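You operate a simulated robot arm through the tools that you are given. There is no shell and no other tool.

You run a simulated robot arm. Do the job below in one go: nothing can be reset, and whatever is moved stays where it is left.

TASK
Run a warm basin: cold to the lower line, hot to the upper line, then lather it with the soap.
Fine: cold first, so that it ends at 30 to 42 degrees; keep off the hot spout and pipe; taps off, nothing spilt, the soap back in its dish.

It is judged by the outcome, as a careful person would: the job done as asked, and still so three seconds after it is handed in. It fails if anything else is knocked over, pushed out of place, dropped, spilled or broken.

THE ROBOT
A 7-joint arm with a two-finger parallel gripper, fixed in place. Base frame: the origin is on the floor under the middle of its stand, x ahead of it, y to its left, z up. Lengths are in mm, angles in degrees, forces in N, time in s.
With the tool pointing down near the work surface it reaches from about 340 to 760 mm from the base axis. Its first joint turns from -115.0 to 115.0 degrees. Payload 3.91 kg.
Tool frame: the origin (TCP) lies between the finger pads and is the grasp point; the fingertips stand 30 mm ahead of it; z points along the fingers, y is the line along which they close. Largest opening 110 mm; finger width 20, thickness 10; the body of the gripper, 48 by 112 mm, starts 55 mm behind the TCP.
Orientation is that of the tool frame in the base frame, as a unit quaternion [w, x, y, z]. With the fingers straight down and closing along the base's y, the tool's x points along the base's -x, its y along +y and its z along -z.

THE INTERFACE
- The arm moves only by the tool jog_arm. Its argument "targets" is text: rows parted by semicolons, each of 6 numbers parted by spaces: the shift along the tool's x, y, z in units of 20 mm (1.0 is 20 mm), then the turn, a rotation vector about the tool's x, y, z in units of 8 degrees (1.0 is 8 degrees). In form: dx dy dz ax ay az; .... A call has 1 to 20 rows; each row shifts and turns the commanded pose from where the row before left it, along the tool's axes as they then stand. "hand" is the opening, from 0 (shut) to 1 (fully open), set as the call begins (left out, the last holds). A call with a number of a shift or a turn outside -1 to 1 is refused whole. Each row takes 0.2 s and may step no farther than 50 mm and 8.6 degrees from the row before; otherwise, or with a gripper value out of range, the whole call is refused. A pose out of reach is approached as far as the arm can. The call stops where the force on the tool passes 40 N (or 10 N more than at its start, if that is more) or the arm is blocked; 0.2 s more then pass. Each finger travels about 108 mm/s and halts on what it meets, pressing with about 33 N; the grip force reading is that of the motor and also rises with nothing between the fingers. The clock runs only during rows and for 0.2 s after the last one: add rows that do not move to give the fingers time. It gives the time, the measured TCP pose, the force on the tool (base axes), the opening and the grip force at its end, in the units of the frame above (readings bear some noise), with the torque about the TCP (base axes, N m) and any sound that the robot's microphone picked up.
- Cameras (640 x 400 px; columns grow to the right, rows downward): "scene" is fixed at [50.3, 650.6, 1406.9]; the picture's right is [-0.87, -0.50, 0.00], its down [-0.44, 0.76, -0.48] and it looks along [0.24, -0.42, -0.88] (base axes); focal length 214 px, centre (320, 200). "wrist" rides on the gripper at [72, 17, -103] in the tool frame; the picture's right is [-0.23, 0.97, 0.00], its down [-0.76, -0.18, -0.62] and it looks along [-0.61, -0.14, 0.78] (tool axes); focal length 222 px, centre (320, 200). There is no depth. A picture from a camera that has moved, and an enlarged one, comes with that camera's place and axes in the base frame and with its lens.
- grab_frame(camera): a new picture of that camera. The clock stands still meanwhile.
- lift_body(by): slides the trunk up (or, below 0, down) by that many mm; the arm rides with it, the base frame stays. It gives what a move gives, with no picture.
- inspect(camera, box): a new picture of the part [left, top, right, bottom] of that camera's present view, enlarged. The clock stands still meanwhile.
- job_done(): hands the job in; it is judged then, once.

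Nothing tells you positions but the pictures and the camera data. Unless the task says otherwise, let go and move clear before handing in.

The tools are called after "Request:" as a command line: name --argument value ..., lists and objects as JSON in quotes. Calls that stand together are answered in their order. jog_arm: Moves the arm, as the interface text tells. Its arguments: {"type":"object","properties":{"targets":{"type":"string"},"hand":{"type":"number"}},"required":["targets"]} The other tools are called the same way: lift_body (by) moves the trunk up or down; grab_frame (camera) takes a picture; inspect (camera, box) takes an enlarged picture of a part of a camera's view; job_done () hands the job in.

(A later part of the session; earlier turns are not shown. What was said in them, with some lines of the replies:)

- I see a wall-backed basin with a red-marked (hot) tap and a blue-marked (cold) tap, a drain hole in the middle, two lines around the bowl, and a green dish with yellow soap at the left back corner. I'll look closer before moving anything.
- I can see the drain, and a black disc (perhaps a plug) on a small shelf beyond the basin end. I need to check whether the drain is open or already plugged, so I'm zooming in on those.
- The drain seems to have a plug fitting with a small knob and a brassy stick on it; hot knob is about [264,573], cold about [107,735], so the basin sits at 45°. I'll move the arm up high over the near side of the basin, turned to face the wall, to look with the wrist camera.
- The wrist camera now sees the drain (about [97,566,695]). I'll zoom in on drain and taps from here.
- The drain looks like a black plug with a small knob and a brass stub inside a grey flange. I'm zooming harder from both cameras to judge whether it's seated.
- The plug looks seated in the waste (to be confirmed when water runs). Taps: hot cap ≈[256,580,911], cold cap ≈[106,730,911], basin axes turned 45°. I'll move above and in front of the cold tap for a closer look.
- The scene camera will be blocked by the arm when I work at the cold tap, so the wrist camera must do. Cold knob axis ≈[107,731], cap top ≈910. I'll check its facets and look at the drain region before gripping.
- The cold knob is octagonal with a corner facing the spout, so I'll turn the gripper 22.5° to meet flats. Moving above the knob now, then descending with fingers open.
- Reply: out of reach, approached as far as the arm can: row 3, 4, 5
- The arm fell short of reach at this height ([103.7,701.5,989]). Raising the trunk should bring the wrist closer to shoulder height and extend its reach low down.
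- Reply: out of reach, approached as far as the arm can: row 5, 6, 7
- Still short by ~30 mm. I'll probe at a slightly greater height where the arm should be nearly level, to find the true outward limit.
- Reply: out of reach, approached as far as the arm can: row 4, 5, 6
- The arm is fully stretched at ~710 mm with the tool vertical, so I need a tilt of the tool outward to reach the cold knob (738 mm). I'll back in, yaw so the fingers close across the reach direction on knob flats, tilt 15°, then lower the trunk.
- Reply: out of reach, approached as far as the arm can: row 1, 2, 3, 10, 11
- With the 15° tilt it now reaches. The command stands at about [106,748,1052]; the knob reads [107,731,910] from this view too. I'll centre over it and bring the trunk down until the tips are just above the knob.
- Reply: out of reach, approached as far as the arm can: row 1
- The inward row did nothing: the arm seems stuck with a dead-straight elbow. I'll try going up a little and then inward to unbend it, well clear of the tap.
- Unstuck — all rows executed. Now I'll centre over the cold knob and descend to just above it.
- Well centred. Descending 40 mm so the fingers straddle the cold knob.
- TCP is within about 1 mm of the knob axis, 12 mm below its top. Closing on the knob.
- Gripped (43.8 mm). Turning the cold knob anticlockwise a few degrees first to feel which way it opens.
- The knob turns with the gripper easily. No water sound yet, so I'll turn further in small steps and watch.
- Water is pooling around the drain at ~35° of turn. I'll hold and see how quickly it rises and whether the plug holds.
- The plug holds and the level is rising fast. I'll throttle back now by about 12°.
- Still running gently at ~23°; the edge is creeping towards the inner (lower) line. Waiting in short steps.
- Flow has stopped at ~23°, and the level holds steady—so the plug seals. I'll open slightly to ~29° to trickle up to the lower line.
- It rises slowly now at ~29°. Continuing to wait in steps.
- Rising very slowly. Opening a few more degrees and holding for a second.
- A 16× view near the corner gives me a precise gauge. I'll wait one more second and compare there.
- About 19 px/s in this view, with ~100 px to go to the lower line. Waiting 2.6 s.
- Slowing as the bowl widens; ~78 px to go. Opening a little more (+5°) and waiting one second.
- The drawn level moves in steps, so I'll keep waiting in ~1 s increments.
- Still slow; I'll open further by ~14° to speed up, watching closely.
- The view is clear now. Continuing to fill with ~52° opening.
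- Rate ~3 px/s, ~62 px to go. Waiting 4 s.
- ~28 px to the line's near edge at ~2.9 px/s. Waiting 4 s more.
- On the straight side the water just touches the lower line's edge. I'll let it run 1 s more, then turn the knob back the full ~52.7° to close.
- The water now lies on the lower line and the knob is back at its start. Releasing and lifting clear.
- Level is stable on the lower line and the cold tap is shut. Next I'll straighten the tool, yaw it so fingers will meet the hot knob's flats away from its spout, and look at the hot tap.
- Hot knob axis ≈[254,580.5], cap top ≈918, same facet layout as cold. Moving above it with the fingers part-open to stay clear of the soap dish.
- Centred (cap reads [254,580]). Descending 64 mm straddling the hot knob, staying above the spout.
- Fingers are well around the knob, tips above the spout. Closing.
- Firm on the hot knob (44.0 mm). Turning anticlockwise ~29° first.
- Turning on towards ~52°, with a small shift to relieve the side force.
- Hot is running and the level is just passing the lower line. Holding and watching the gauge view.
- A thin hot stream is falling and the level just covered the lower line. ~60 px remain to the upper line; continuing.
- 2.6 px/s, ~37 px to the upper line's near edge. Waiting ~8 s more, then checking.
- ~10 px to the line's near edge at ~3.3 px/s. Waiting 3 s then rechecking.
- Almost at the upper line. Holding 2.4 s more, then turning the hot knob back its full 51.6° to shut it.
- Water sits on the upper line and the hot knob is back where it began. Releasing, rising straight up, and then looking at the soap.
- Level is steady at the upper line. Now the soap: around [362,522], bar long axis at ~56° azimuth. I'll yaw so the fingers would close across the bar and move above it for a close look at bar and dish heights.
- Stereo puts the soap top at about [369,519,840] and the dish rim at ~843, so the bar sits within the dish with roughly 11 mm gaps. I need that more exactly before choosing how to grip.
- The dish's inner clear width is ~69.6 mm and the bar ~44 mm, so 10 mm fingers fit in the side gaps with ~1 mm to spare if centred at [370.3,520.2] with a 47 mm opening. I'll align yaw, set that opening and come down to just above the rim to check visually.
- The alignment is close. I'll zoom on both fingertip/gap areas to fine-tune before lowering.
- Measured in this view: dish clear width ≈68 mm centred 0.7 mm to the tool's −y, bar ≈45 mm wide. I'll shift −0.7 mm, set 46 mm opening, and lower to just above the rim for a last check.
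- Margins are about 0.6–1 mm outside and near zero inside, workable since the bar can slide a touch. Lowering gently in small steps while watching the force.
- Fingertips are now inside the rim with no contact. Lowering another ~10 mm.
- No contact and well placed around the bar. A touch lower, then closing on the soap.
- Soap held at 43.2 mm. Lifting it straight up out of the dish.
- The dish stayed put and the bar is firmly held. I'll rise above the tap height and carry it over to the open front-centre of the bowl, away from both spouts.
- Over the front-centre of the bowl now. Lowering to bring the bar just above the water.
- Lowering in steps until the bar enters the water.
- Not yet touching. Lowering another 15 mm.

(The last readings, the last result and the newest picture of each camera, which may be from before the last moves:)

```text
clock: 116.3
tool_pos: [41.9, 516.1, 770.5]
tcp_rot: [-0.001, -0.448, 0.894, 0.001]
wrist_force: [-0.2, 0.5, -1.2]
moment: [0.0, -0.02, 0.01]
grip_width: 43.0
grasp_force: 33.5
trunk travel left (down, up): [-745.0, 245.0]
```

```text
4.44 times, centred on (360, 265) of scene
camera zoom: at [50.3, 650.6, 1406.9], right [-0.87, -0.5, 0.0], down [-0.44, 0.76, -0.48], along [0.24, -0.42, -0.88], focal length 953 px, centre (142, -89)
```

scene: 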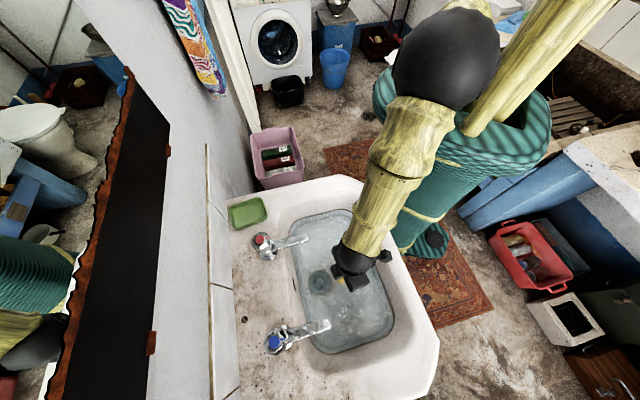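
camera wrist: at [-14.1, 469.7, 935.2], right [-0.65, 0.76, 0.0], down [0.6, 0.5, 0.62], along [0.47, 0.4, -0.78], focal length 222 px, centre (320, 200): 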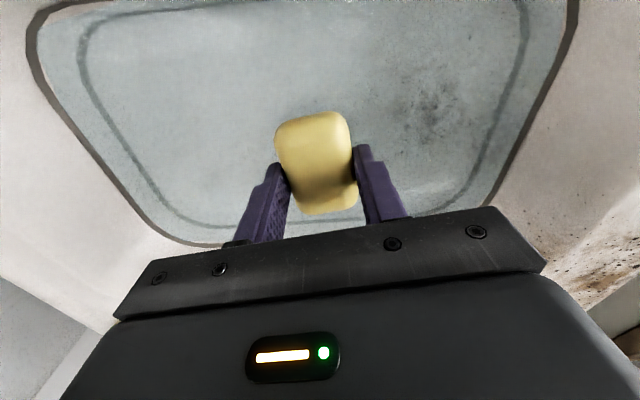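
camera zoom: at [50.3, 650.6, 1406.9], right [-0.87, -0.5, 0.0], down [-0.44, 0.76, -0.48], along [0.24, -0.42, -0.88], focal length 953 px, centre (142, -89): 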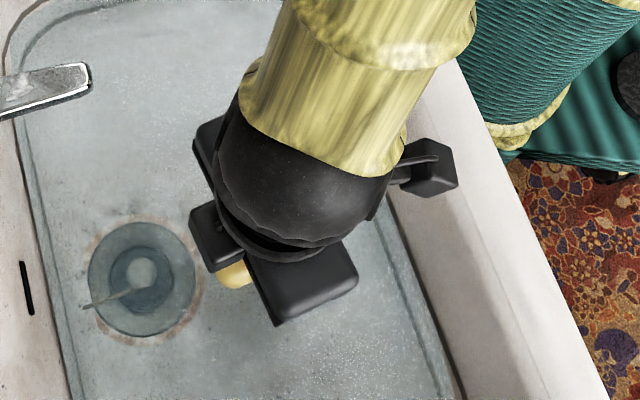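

Request:
jog_arm --targets "0 0 0.3 0 0 0;0 0 0.3 0 0 0"

Request:
inspect --camera "wrist" --box '[220, 80, 420, 240]'

Request:
inspect --camera "scene" --box '[330, 260, 370, 290]'

```text
clock: 116.9
tool_pos: [41.2, 515.9, 758.6]
tcp_rot: [0.0, -0.448, 0.894, 0.0]
wrist_force: [-0.2, -0.4, -0.9]
moment: [0.0, 0.02, -0.02]
grip_width: 42.8
grasp_force: 32.7
trunk travel left (down, up): [-745.0, 245.0]
```

```text
2.50 times, centred on (320, 160) of wrist
camera zoom: at [-14.1, 469.1, 862.8], right [-0.65, 0.76, 0.0], down [0.6, 0.51, 0.62], along [0.47, 0.4, -0.78], focal length 555 px, centre (320, 300)
```

zoom: 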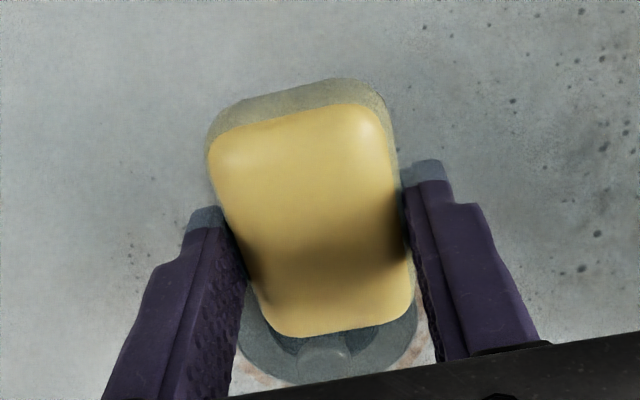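

```text
13.33 times, centred on (350, 275) of scene
camera zoom: at [50.3, 650.6, 1406.9], right [-0.87, -0.5, 0.0], down [-0.44, 0.76, -0.48], along [0.24, -0.42, -0.88], focal length 2860 px, centre (-80, -800)
```

zoom: 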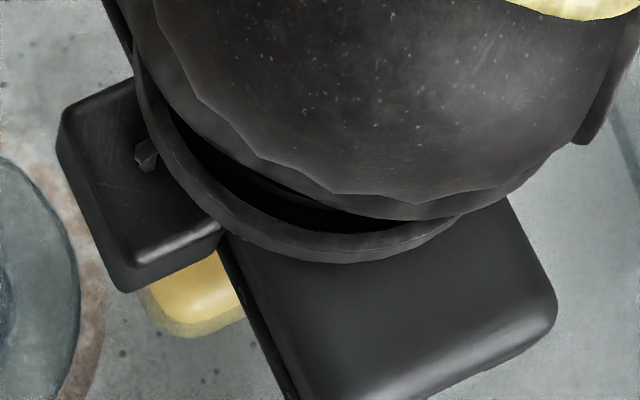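

The bar is now half in the water (surface at ≈733). I'll lower it a touch more and swish it gently side to side, well away from spouts and plug.

Request:
jog_arm --targets "0 0 0.25 0 0 0;0 0.8 0 0 0 0;0 0.8 0 0 0 0;0 0.8 0 0 0 0;0 -0.8 0 0 0 0;0 -0.8 0 0 0 0;0 -0.8 0 0 0 0;0 -0.8 0 0 0 0;0 -0.8 0 0 0 0;0 -0.8 0 0 0 0;0 0.8 0 0 0 0;0 0.8 0 0 0 0;0 0.8 0 0 0 0;0 0.8 0 0 0 0;0 0.8 0 0 0 0;0 0.8 0 0 0 0;0 -0.8 0 0 0 0;0 -0.8 0 0 0 0;0 -0.8 0 0 0 0"

Request:
grab_frame --camera "wrist"

Request:
inspect --camera "scene" --box '[220, 190, 440, 360]'

```text
clock: 120.9
tool_pos: [42.2, 516.4, 754.7]
tcp_rot: [-0.001, -0.45, 0.893, 0.0]
wrist_force: [-0.5, -0.3, -0.7]
moment: [-0.06, 0.02, -0.01]
grip_width: 43.2
grasp_force: 32.8
trunk travel left (down, up): [-745.0, 245.0]
```

```text
taken
camera wrist: at [-13.9, 468.8, 857.8], right [-0.65, 0.76, 0.0], down [0.6, 0.51, 0.62], along [0.47, 0.4, -0.78], focal length 222 px, centre (320, 200)
```

wrist: 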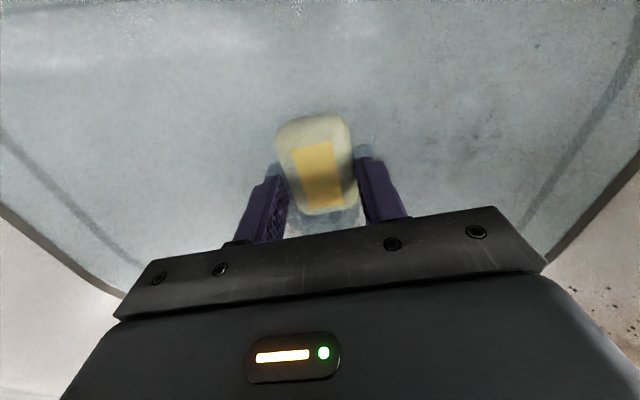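

```text
2.35 times, centred on (330, 275) of scene
camera zoom: at [50.3, 650.6, 1406.9], right [-0.87, -0.5, 0.0], down [-0.44, 0.76, -0.48], along [0.24, -0.42, -0.88], focal length 505 px, centre (296, 24)
```

zoom: 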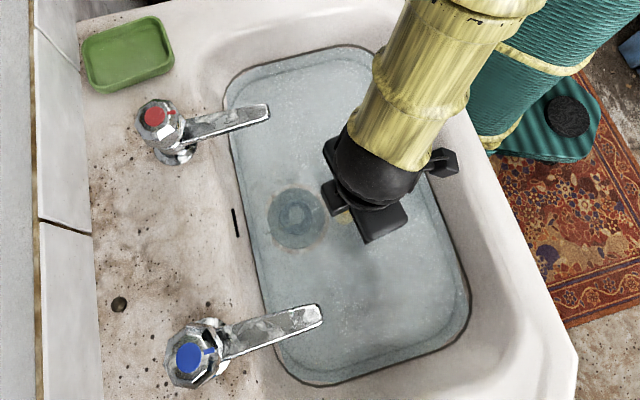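

The water is turning milky. I'll submerge the bar fully and keep swishing.

Request:
jog_arm --targets "0 0 0.3 0 0 0;0 0.9 0 0 0 0;0 0.9 0 0 0 0;0 0.9 0 0 0 0;0 -0.9 0 0 0 0;0 -0.9 0 0 0 0;0 -0.9 0 0 0 0;0 -0.9 0 0 0 0;0 -0.9 0 0 0 0;0 -0.9 0 0 0 0;0 0.9 0 0 0 0;0 0.9 0 0 0 0;0 0.9 0 0 0 0;0 0.9 0 0 0 0;0 0.9 0 0 0 0;0 0.9 0 0 0 0;0 -0.9 0 0 0 0;0 -0.9 0 0 0 0;0 -0.9 0 0 0 0"

Request:
jog_arm --targets "0 0.9 0 0 0 0;0 0.9 0 0 0 0;0 0.9 0 0 0 0;0 -0.9 0 0 0 0;0 -0.9 0 0 0 0;0 -0.9 0 0 0 0;0 -0.9 0 0 0 0;0 -0.9 0 0 0 0;0 -0.9 0 0 0 0;0 0.9 0 0 0 0;0 0.9 0 0 0 0;0 0.9 0 0 0 0;0 0.9 0 0 0 0;0 0.9 0 0 0 0;0 0.9 0 0 0 0;0 -0.9 0 0 0 0;0 -0.9 0 0 0 0;0 -0.9 0 0 0 0"

Request:
grab_frame --camera "wrist"

Request:
inspect --camera "scene" --box '[220, 190, 440, 360]'

```text
clock: 124.9
tool_pos: [41.6, 516.1, 748.8]
tcp_rot: [-0.001, -0.449, 0.893, 0.001]
wrist_force: [-0.4, 0.4, -1.0]
moment: [-0.02, -0.01, -0.02]
grip_width: 43.2
grasp_force: 33.1
trunk travel left (down, up): [-745.0, 245.0]
```

```text
clock: 128.7
tool_pos: [41.3, 516.1, 748.4]
tcp_rot: [-0.001, -0.449, 0.893, 0.001]
wrist_force: [0.0, -0.6, 0.2]
moment: [0.0, -0.03, -0.01]
grip_width: 43.0
grasp_force: 33.2
trunk travel left (down, up): [-745.0, 245.0]
```

```text
taken
camera wrist: at [-14.8, 469.0, 852.0], right [-0.65, 0.76, 0.0], down [0.6, 0.51, 0.62], along [0.47, 0.4, -0.78], focal length 222 px, centre (320, 200)
```

wrist: 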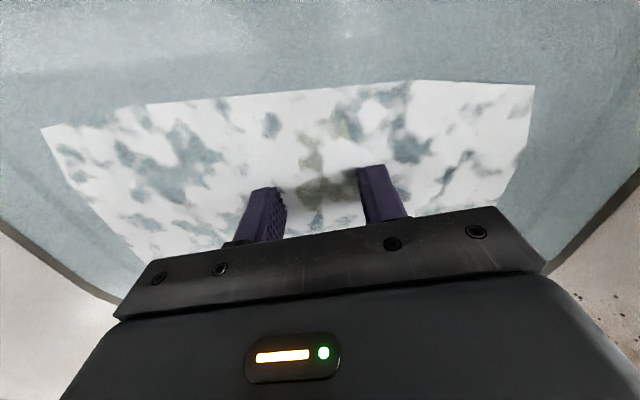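

```text
2.35 times, centred on (330, 275) of scene
camera zoom: at [50.3, 650.6, 1406.9], right [-0.87, -0.5, 0.0], down [-0.44, 0.76, -0.48], along [0.24, -0.42, -0.88], focal length 505 px, centre (296, 24)
```

zoom: 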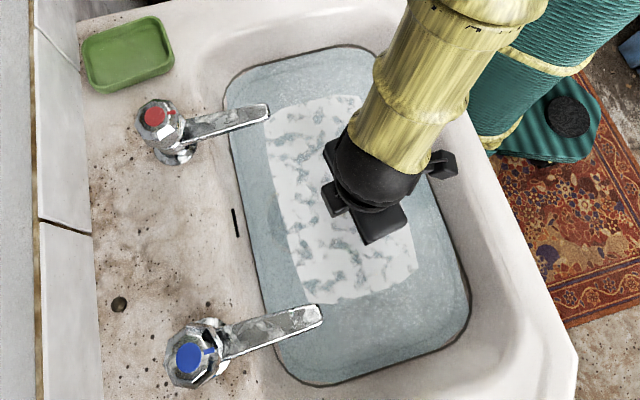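

Lather has appeared on the surface. A couple more rounds to make it thorough.

Request:
jog_arm --targets "0 0.9 0 0 0 0;0 0.9 0 0 0 0;0 0.9 0 0 0 0;0 -0.9 0 0 0 0;0 -0.9 0 0 0 0;0 -0.9 0 0 0 0;0 -0.9 0 0 0 0;0 -0.9 0 0 0 0;0 -0.9 0 0 0 0;0 0.9 0 0 0 0;0 0.9 0 0 0 0;0 0.9 0 0 0 0;0 0.9 0 0 0 0;0 0.9 0 0 0 0;0 0.9 0 0 0 0;0 -0.9 0 0 0 0;0 -0.9 0 0 0 0;0 -0.9 0 0 0 0"

Request:
jog_arm --targets "0 0.9 0 0 0 0;0 0.9 0 0 0 0;0 0.9 0 0 0 0;0 -0.9 0 0 0 0;0 -0.9 0 0 0 0;0 -0.9 0 0 0 0;0 -0.9 0 0 0 0;0 -0.9 0 0 0 0;0 -0.9 0 0 0 0;0 0.9 0 0 0 0;0 0.9 0 0 0 0;0 0.9 0 0 0 0;0 0.9 0 0 0 0;0 0.9 0 0 0 0;0 0.9 0 0 0 0;0 -0.9 0 0 0 0;0 -0.9 0 0 0 0;0 -0.9 0 0 0 0"

Request:
inspect --camera "scene" --box '[220, 190, 440, 360]'

```text
clock: 132.5
tool_pos: [42.0, 517.7, 748.4]
tcp_rot: [-0.002, -0.449, 0.893, 0.001]
wrist_force: [0.9, -0.2, -0.2]
moment: [-0.01, 0.01, -0.03]
grip_width: 43.1
grasp_force: 33.3
trunk travel left (down, up): [-745.0, 245.0]
```

```text
clock: 136.3
tool_pos: [43.1, 516.6, 749.1]
tcp_rot: [-0.002, -0.449, 0.893, 0.001]
wrist_force: [0.5, -0.1, -1.1]
moment: [-0.01, 0.04, -0.02]
grip_width: 43.1
grasp_force: 33.2
trunk travel left (down, up): [-745.0, 245.0]
```

```text
2.35 times, centred on (330, 275) of scene
camera zoom: at [50.3, 650.6, 1406.9], right [-0.87, -0.5, 0.0], down [-0.44, 0.76, -0.48], along [0.24, -0.42, -0.88], focal length 505 px, centre (296, 24)
```

zoom: 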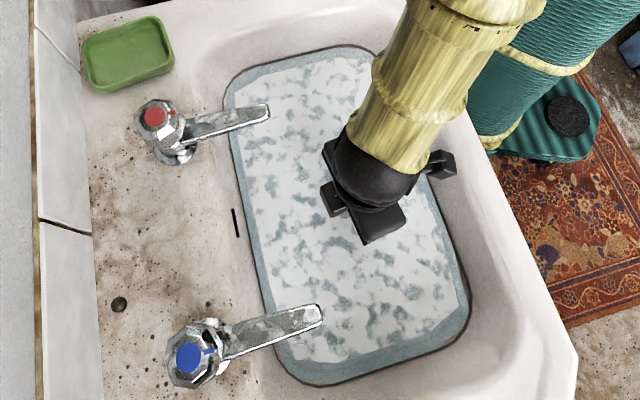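

The bowl is well lathered. Lifting the bar out gently, letting it drip over the basin, then checking its hold.

Request:
jog_arm --targets "0 0 -0.5 0 0 0;0 0 -0.5 0 0 0;0 0 -0.7 0 0 0;0 0 -1 0 0 0;0 0 -1 0 0 0;0 0 0 0 0 0;0 0 0 0 0 0;0 0 0 0 0 0;0 0 0 0 0 0;0 0 0 0 0 0;0 0 0 0 0 0;0 0 0 0 0 0;0 0 0 0 0 0;0 0 0 0 0 0;0 0 0 0 0 0;0 0 0 0 0 0;0 0 0 0 0 0;0 0 0 0 0 0;0 0 0 0 0 0;0 0 0 0 0 0"

Request:
grab_frame --camera "wrist"

```text
clock: 140.5
tool_pos: [41.6, 515.7, 821.4]
tcp_rot: [-0.001, -0.449, 0.894, 0.0]
wrist_force: [-0.5, -0.7, -1.3]
moment: [0.0, -0.02, 0.01]
grip_width: 43.1
grasp_force: 33.1
trunk travel left (down, up): [-745.0, 245.0]
```

```text
taken
camera wrist: at [-14.5, 469.0, 926.2], right [-0.65, 0.76, 0.0], down [0.6, 0.51, 0.62], along [0.47, 0.4, -0.78], focal length 222 px, centre (320, 200)
```

wrist: 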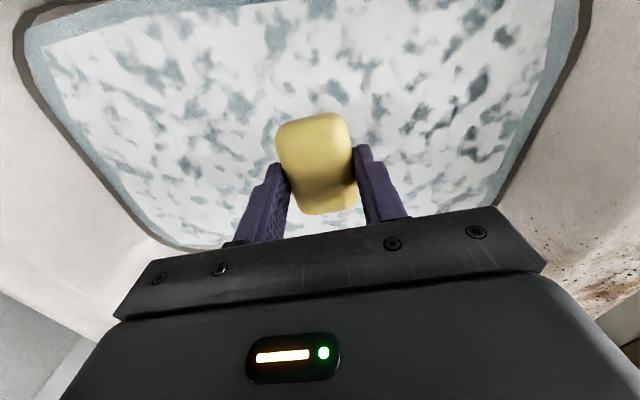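

The bar hasn't slipped. Rising to travel height and retracing the path back over the dish.

Request:
jog_arm --targets "0 0 -1 0 0 0;0 0 -1 0 0 0;0 0 -1 0 0 0;0 0 -1 0 0 0;0 0 -1 0 0 0;0 0 -1 0 0 0;0 0 -1 0 0 0;0 0 -1 0 0 0;0 0 -1 0 0 0"

Request:
jog_arm --targets "-0.712 -0.929 0 0 0 0;-0.712 -0.929 0 0 0 0;-0.712 -0.929 0 0 0 0;-0.712 -0.929 0 0 0 0;-0.712 -0.929 0 0 0 0;-0.712 -0.929 0 0 0 0;-0.712 -0.929 0 0 0 0;-0.712 -0.929 0 0 0 0;-0.712 -0.929 0 0 0 0;-0.712 -0.929 0 0 0 0;-0.712 -0.929 0 0 0 0;-0.712 -0.929 0 0 0 0;-0.712 -0.929 0 0 0 0;-0.712 -0.929 0 0 0 0;0 0 0 0 0 0"

Request:
grab_frame --camera "wrist"

Request:
grab_frame --camera "scene"

```text
clock: 142.5
tool_pos: [42.6, 515.9, 1003.7]
tcp_rot: [-0.001, -0.448, 0.894, 0.001]
wrist_force: [-0.5, 0.4, 0.1]
moment: [0.05, 0.0, 0.03]
grip_width: 43.2
grasp_force: 33.4
trunk travel left (down, up): [-745.0, 245.0]
```

```text
clock: 145.7
tool_pos: [370.2, 523.7, 1000.9]
tcp_rot: [-0.001, -0.45, 0.893, 0.001]
wrist_force: [0.6, 0.2, -0.6]
moment: [0.0, -0.03, 0.0]
grip_width: 42.9
grasp_force: 33.3
trunk travel left (down, up): [-745.0, 245.0]
```

```text
taken
camera wrist: at [313.6, 475.0, 1105.2], right [-0.65, 0.76, 0.0], down [0.6, 0.51, 0.62], along [0.47, 0.4, -0.78], focal length 222 px, centre (320, 200)
```

wrist: 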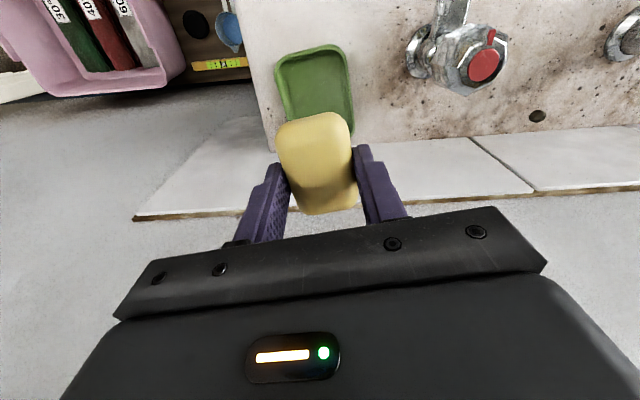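

```text
taken
```

scene: 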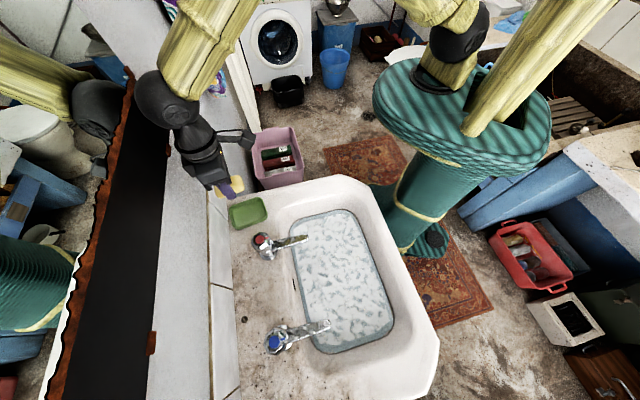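

Nearly over the dish, but the y reading is a little off from the pick-up pose, so I'll re-read before lowering.

Request:
jog_arm --targets "0 0 0 0 0 0"

Request:
jog_arm --targets "0 0 1 0 0 0;0 0 1 0 0 0;0 0 1 0 0 0;0 0 0 0 0 0;0 0 0 0 0 0"

Request:
grab_frame --camera "wrist"

Request:
inspect --camera "wrist" --box '[240, 20, 400, 220]'

```text
clock: 146.1
tool_pos: [372.0, 519.5, 1000.8]
tcp_rot: [0.0, -0.447, 0.895, 0.001]
wrist_force: [-0.1, -0.6, 0.0]
moment: [0.0, 0.0, 0.0]
grip_width: 43.0
grasp_force: 33.2
trunk travel left (down, up): [-745.0, 245.0]
```

```text
clock: 147.3
tool_pos: [370.8, 520.4, 941.7]
tcp_rot: [-0.001, -0.448, 0.894, 0.0]
wrist_force: [0.2, 0.1, -0.8]
moment: [0.03, 0.0, -0.01]
grip_width: 42.7
grasp_force: 33.2
trunk travel left (down, up): [-745.0, 245.0]
```

```text
taken
camera wrist: at [314.0, 473.7, 1045.4], right [-0.65, 0.76, 0.0], down [0.6, 0.51, 0.62], along [0.47, 0.4, -0.78], focal length 222 px, centre (320, 200)
```

wrist: 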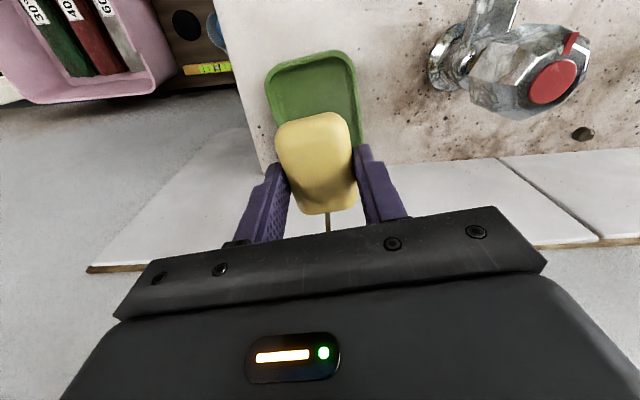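

```text
2.00 times, centred on (320, 120) of wrist
camera zoom: at [314.0, 473.7, 1045.4], right [-0.65, 0.76, 0.0], down [0.6, 0.51, 0.62], along [0.47, 0.4, -0.78], focal length 444 px, centre (320, 360)
```

zoom: 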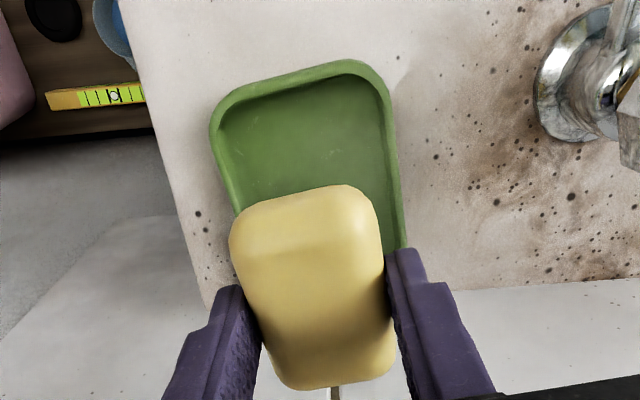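

Readings match the pick-up pose now. Lowering until the bar is just above the rim, then checking alignment.

Request:
jog_arm --targets "0 0 0.75 0 0 0;0 0 0.75 0 0 0;0 0 0.75 0 0 0;0 0 0.65 0 0 0;0 0 0 0 0 0"

Request:
inspect --camera "wrist" --box '[250, 110, 400, 220]'

Request:
inspect --camera "scene" --box '[215, 185, 285, 235]'

```text
clock: 148.5
tool_pos: [369.4, 519.6, 883.5]
tcp_rot: [-0.001, -0.448, 0.894, 0.0]
wrist_force: [0.2, 0.4, -0.1]
moment: [0.0, 0.0, 0.02]
grip_width: 43.0
grasp_force: 32.8
trunk travel left (down, up): [-745.0, 245.0]
```

```text
3.64 times, centred on (325, 165) of wrist
camera zoom: at [313.7, 473.9, 987.4], right [-0.65, 0.76, 0.0], down [0.6, 0.51, 0.62], along [0.47, 0.4, -0.78], focal length 808 px, centre (302, 327)
```

zoom: 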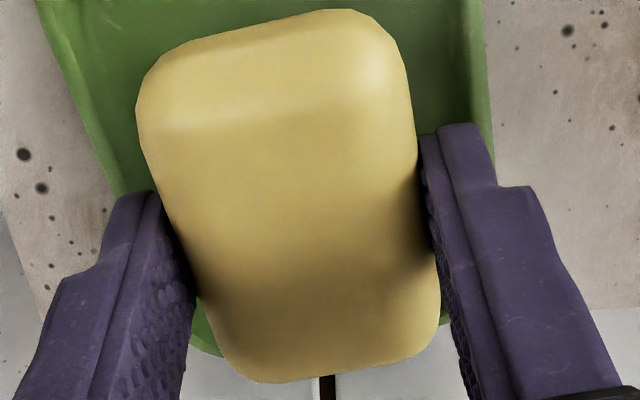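

```text
8.00 times, centred on (250, 210) of scene
camera zoom: at [50.3, 650.6, 1406.9], right [-0.87, -0.5, 0.0], down [-0.44, 0.76, -0.48], along [0.24, -0.42, -0.88], focal length 1716 px, centre (880, 120)
```

zoom: 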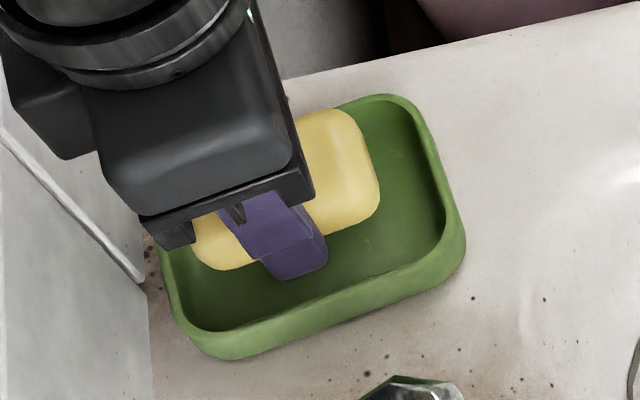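

Aligned as at pick-up. Lowering the last 27 mm gently into the dish.

Request:
jog_arm --targets "0 0 0.25 0 0 0;0 0 0.25 0 0 0;0 0 0.25 0 0 0;0 0 0.2 0 0 0;0 0 0.2 0 0 0;0 0 0.12 0 0 0;0 0 0.1 0 0 0;0 0 0 0 0 0"

Request:
inspect --camera "wrist" --box '[250, 110, 400, 220]'

Request:
inspect --camera "scene" --box '[215, 185, 285, 235]'

```text
clock: 150.3
tool_pos: [370.3, 519.3, 856.6]
tcp_rot: [-0.002, -0.449, 0.894, 0.0]
wrist_force: [0.4, -0.2, -0.1]
moment: [-0.01, -0.01, -0.03]
grip_width: 42.8
grasp_force: 33.0
trunk travel left (down, up): [-745.0, 245.0]
```

```text
3.64 times, centred on (325, 165) of wrist
camera zoom: at [313.8, 473.4, 959.7], right [-0.65, 0.76, 0.0], down [0.6, 0.51, 0.62], along [0.47, 0.4, -0.78], focal length 808 px, centre (302, 327)
```

zoom: 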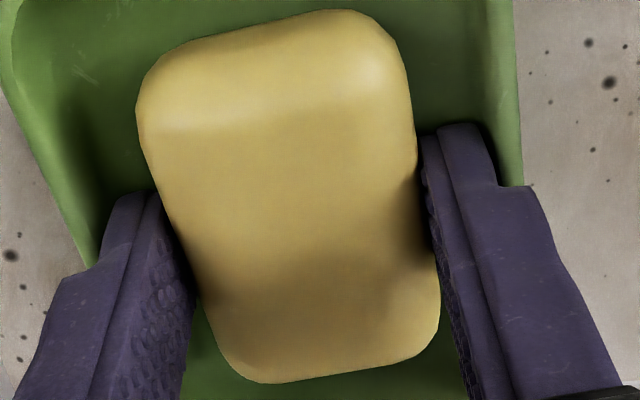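

```text
8.00 times, centred on (250, 210) of scene
camera zoom: at [50.3, 650.6, 1406.9], right [-0.87, -0.5, 0.0], down [-0.44, 0.76, -0.48], along [0.24, -0.42, -0.88], focal length 1716 px, centre (880, 120)
```

zoom: 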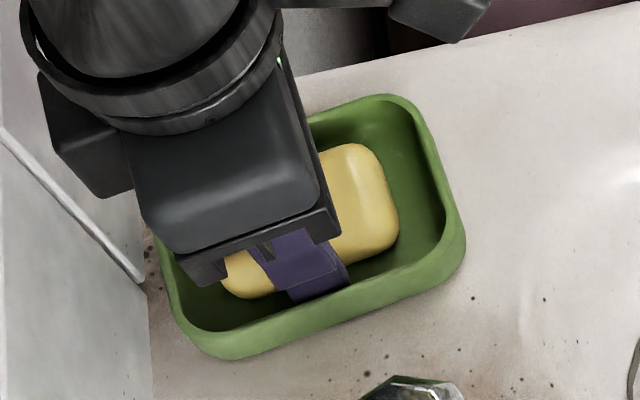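

Same pose as at pick-up, no contact force. Opening just enough (46 mm) and rising straight up.

Request:
jog_arm --targets "0 0 0 0 0 0;0 0 0 0 0 0" --hand 0.42

Request:
jog_arm --targets "0 0 -0.2 0 0 0;0 0 -0.25 0 0 0;0 0 -0.35 0 0 0;0 0 -0.5 0 0 0;0 0 -0.8 0 0 0;0 0 -1 0 0 0;0 0 -1 0 0 0;0 0 -1 0 0 0;0 0 -1 0 0 0;0 0 -1 0 0 0"

Request:
grab_frame --camera "wrist"

Request:
inspect --camera "scene" --box '[215, 185, 285, 235]'

```text
clock: 150.9
tool_pos: [370.1, 520.5, 855.9]
tcp_rot: [-0.001, -0.448, 0.894, 0.0]
wrist_force: [-0.4, -0.4, 0.8]
moment: [-0.01, -0.02, -0.02]
grip_width: 46.3
grasp_force: 0.0
trunk travel left (down, up): [-745.0, 245.0]
```

```text
clock: 153.1
tool_pos: [370.4, 519.7, 997.6]
tcp_rot: [-0.002, -0.449, 0.894, 0.0]
wrist_force: [0.2, -0.1, 1.4]
moment: [0.02, -0.01, -0.03]
grip_width: 46.1
grasp_force: 0.0
trunk travel left (down, up): [-745.0, 245.0]
```

```text
taken
camera wrist: at [313.8, 473.2, 1102.4], right [-0.65, 0.76, 0.0], down [0.6, 0.51, 0.62], along [0.47, 0.4, -0.78], focal length 222 px, centre (320, 200)
```

wrist: 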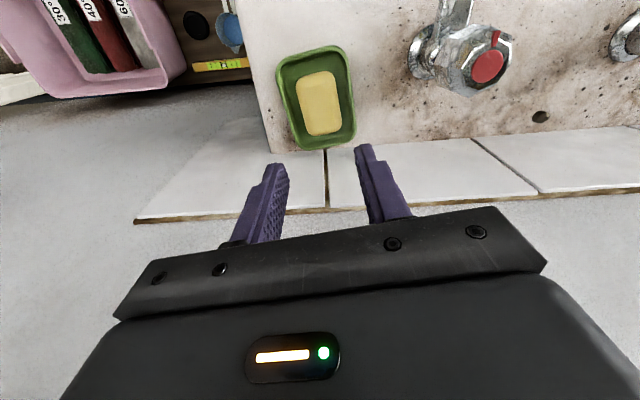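

```text
8.00 times, centred on (250, 210) of scene
camera zoom: at [50.3, 650.6, 1406.9], right [-0.87, -0.5, 0.0], down [-0.44, 0.76, -0.48], along [0.24, -0.42, -0.88], focal length 1716 px, centre (880, 120)
```

zoom: 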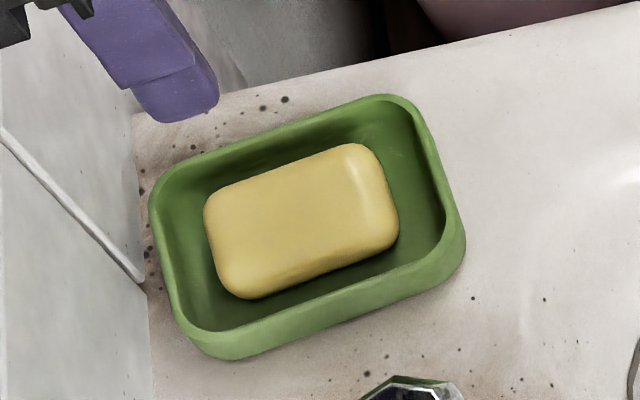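

The soap is back in its dish. Moving the arm clear to near its start pose and checking everything once more.

Request:
jog_arm --targets "0 0 -0.8 0 0 0;0.85 -0.115 -0.8 0 0 0;0.85 -0.115 -0.8 0 0 0;0.85 -0.115 -0.8 0 0 0;0.85 -0.115 -0.8 0 0 0;0.85 -0.115 -0.8 0 0 0;0.85 -0.115 0 0 0 0;0 0 0 0 0 0" --hand 1

Request:
grab_frame --camera "scene"

Request:
inspect --camera "scene" --box '[220, 190, 440, 360]'

Request:
inspect --camera "scene" --box '[340, 240, 372, 260]'

Request:
inspect --camera "scene" --box '[366, 298, 398, 318]'

Request:
inspect --camera "scene" --box '[240, 220, 320, 270]'

Request:
inspect --camera "scene" --box '[250, 305, 345, 370]'

```text
clock: 154.9
tool_pos: [321.2, 430.3, 1092.8]
tcp_rot: [-0.001, -0.448, 0.894, 0.0]
wrist_force: [0.2, -0.2, 0.6]
moment: [0.0, -0.02, 0.01]
grip_width: 110.2
grasp_force: 0.0
trunk travel left (down, up): [-745.0, 245.0]
```

```text
taken
```

scene: 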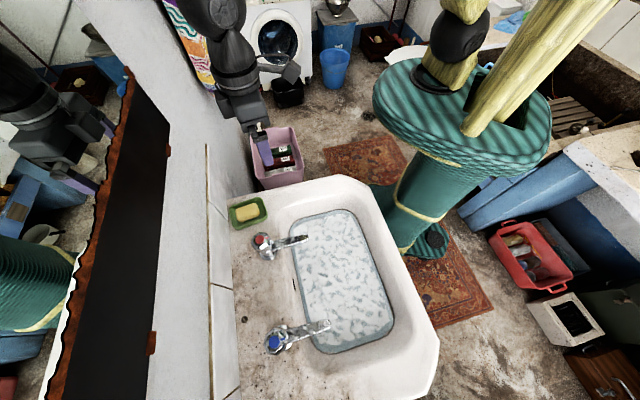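

```text
2.35 times, centred on (330, 275) of scene
camera zoom: at [50.3, 650.6, 1406.9], right [-0.87, -0.5, 0.0], down [-0.44, 0.76, -0.48], along [0.24, -0.42, -0.88], focal length 505 px, centre (296, 24)
```

zoom: 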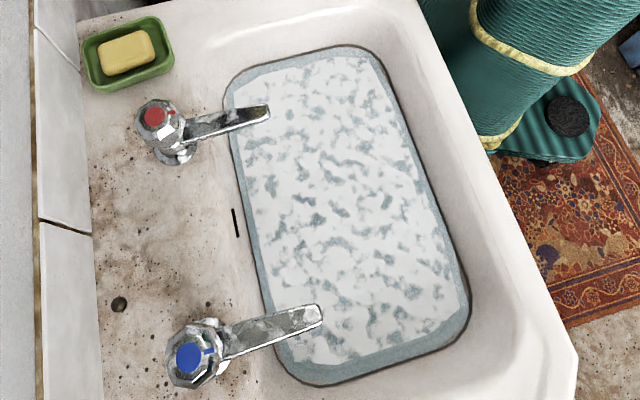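

```text
16.00 times, centred on (356, 250) of scene
camera zoom: at [50.3, 650.6, 1406.9], right [-0.87, -0.5, 0.0], down [-0.44, 0.76, -0.48], along [0.24, -0.42, -0.88], focal length 3432 px, centre (-256, -600)
```

zoom: 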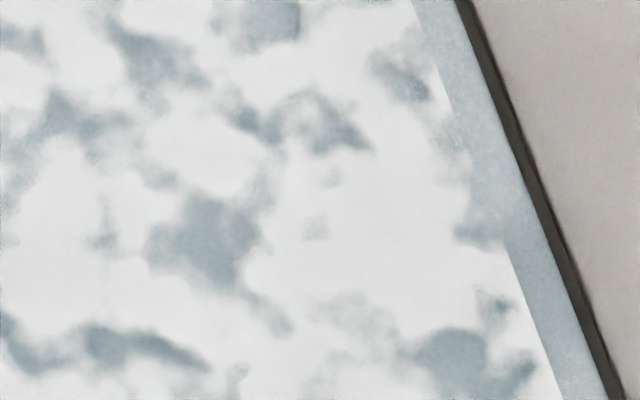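

```text
16.00 times, centred on (382, 308) of scene
camera zoom: at [50.3, 650.6, 1406.9], right [-0.87, -0.5, 0.0], down [-0.44, 0.76, -0.48], along [0.24, -0.42, -0.88], focal length 3432 px, centre (-672, -1528)
```

zoom: 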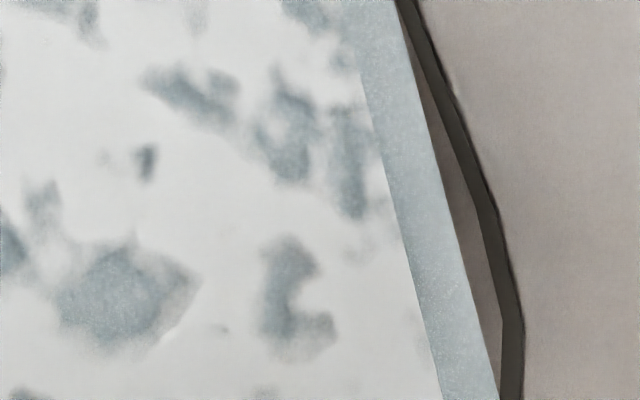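

```text
8.00 times, centred on (280, 245) of scene
camera zoom: at [50.3, 650.6, 1406.9], right [-0.87, -0.5, 0.0], down [-0.44, 0.76, -0.48], along [0.24, -0.42, -0.88], focal length 1716 px, centre (640, -160)
```

zoom: 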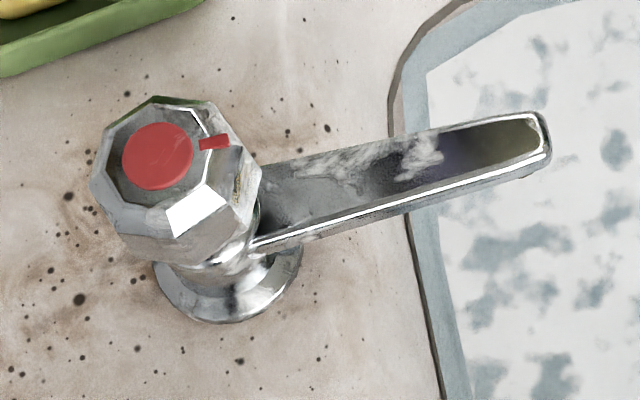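

```text
6.15 times, centred on (298, 338) of scene
camera zoom: at [50.3, 650.6, 1406.9], right [-0.87, -0.5, 0.0], down [-0.44, 0.76, -0.48], along [0.24, -0.42, -0.88], focal length 1320 px, centre (458, -646)
```

zoom: 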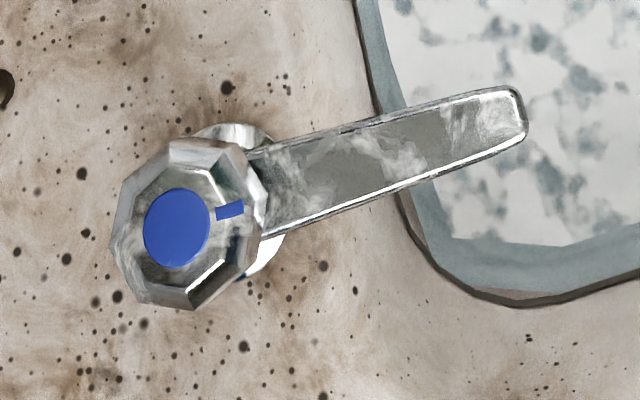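

Everything checks out:
- **Water:** it sits on the upper line and is lathered across the bowl.
- **Taps:** both knobs point along their spouts, as they did at the start, and the level has held steady.
- **Soap:** it is back in its dish, nothing else has moved, and the arm is clear.

I couldn't measure the temperature. I ran cold to the lower line, then hot to the upper line, as asked. Handing in.

Request:
job_done

```text
The job is handed in.
```

The basin is filled and lathered, and I've handed the job in. I had no way to measure the temperature, so I can't confirm it falls between 30 and 42 degrees; that depends on having filled to the two lines as you asked.

- **Filling:** cold went in first to the lower line, then hot to the upper line. In the last pictures the water edge was on the near side of the upper line, perhaps 1–2 mm below its middle. The level held steady for almost a minute after the hot tap was shut.
- **Taps:** both are off, with their pointers back where they started. I held the hot tap only by its knob, with the fingertips above the spout.
- **Lather:** foam covers nearly the whole surface.
- **Soap:** it is back in its dish, lying as I found it.
- **Surroundings:** I saw no spills and nothing else moved or knocked. The gripper is empty and the arm is clear of the basin.
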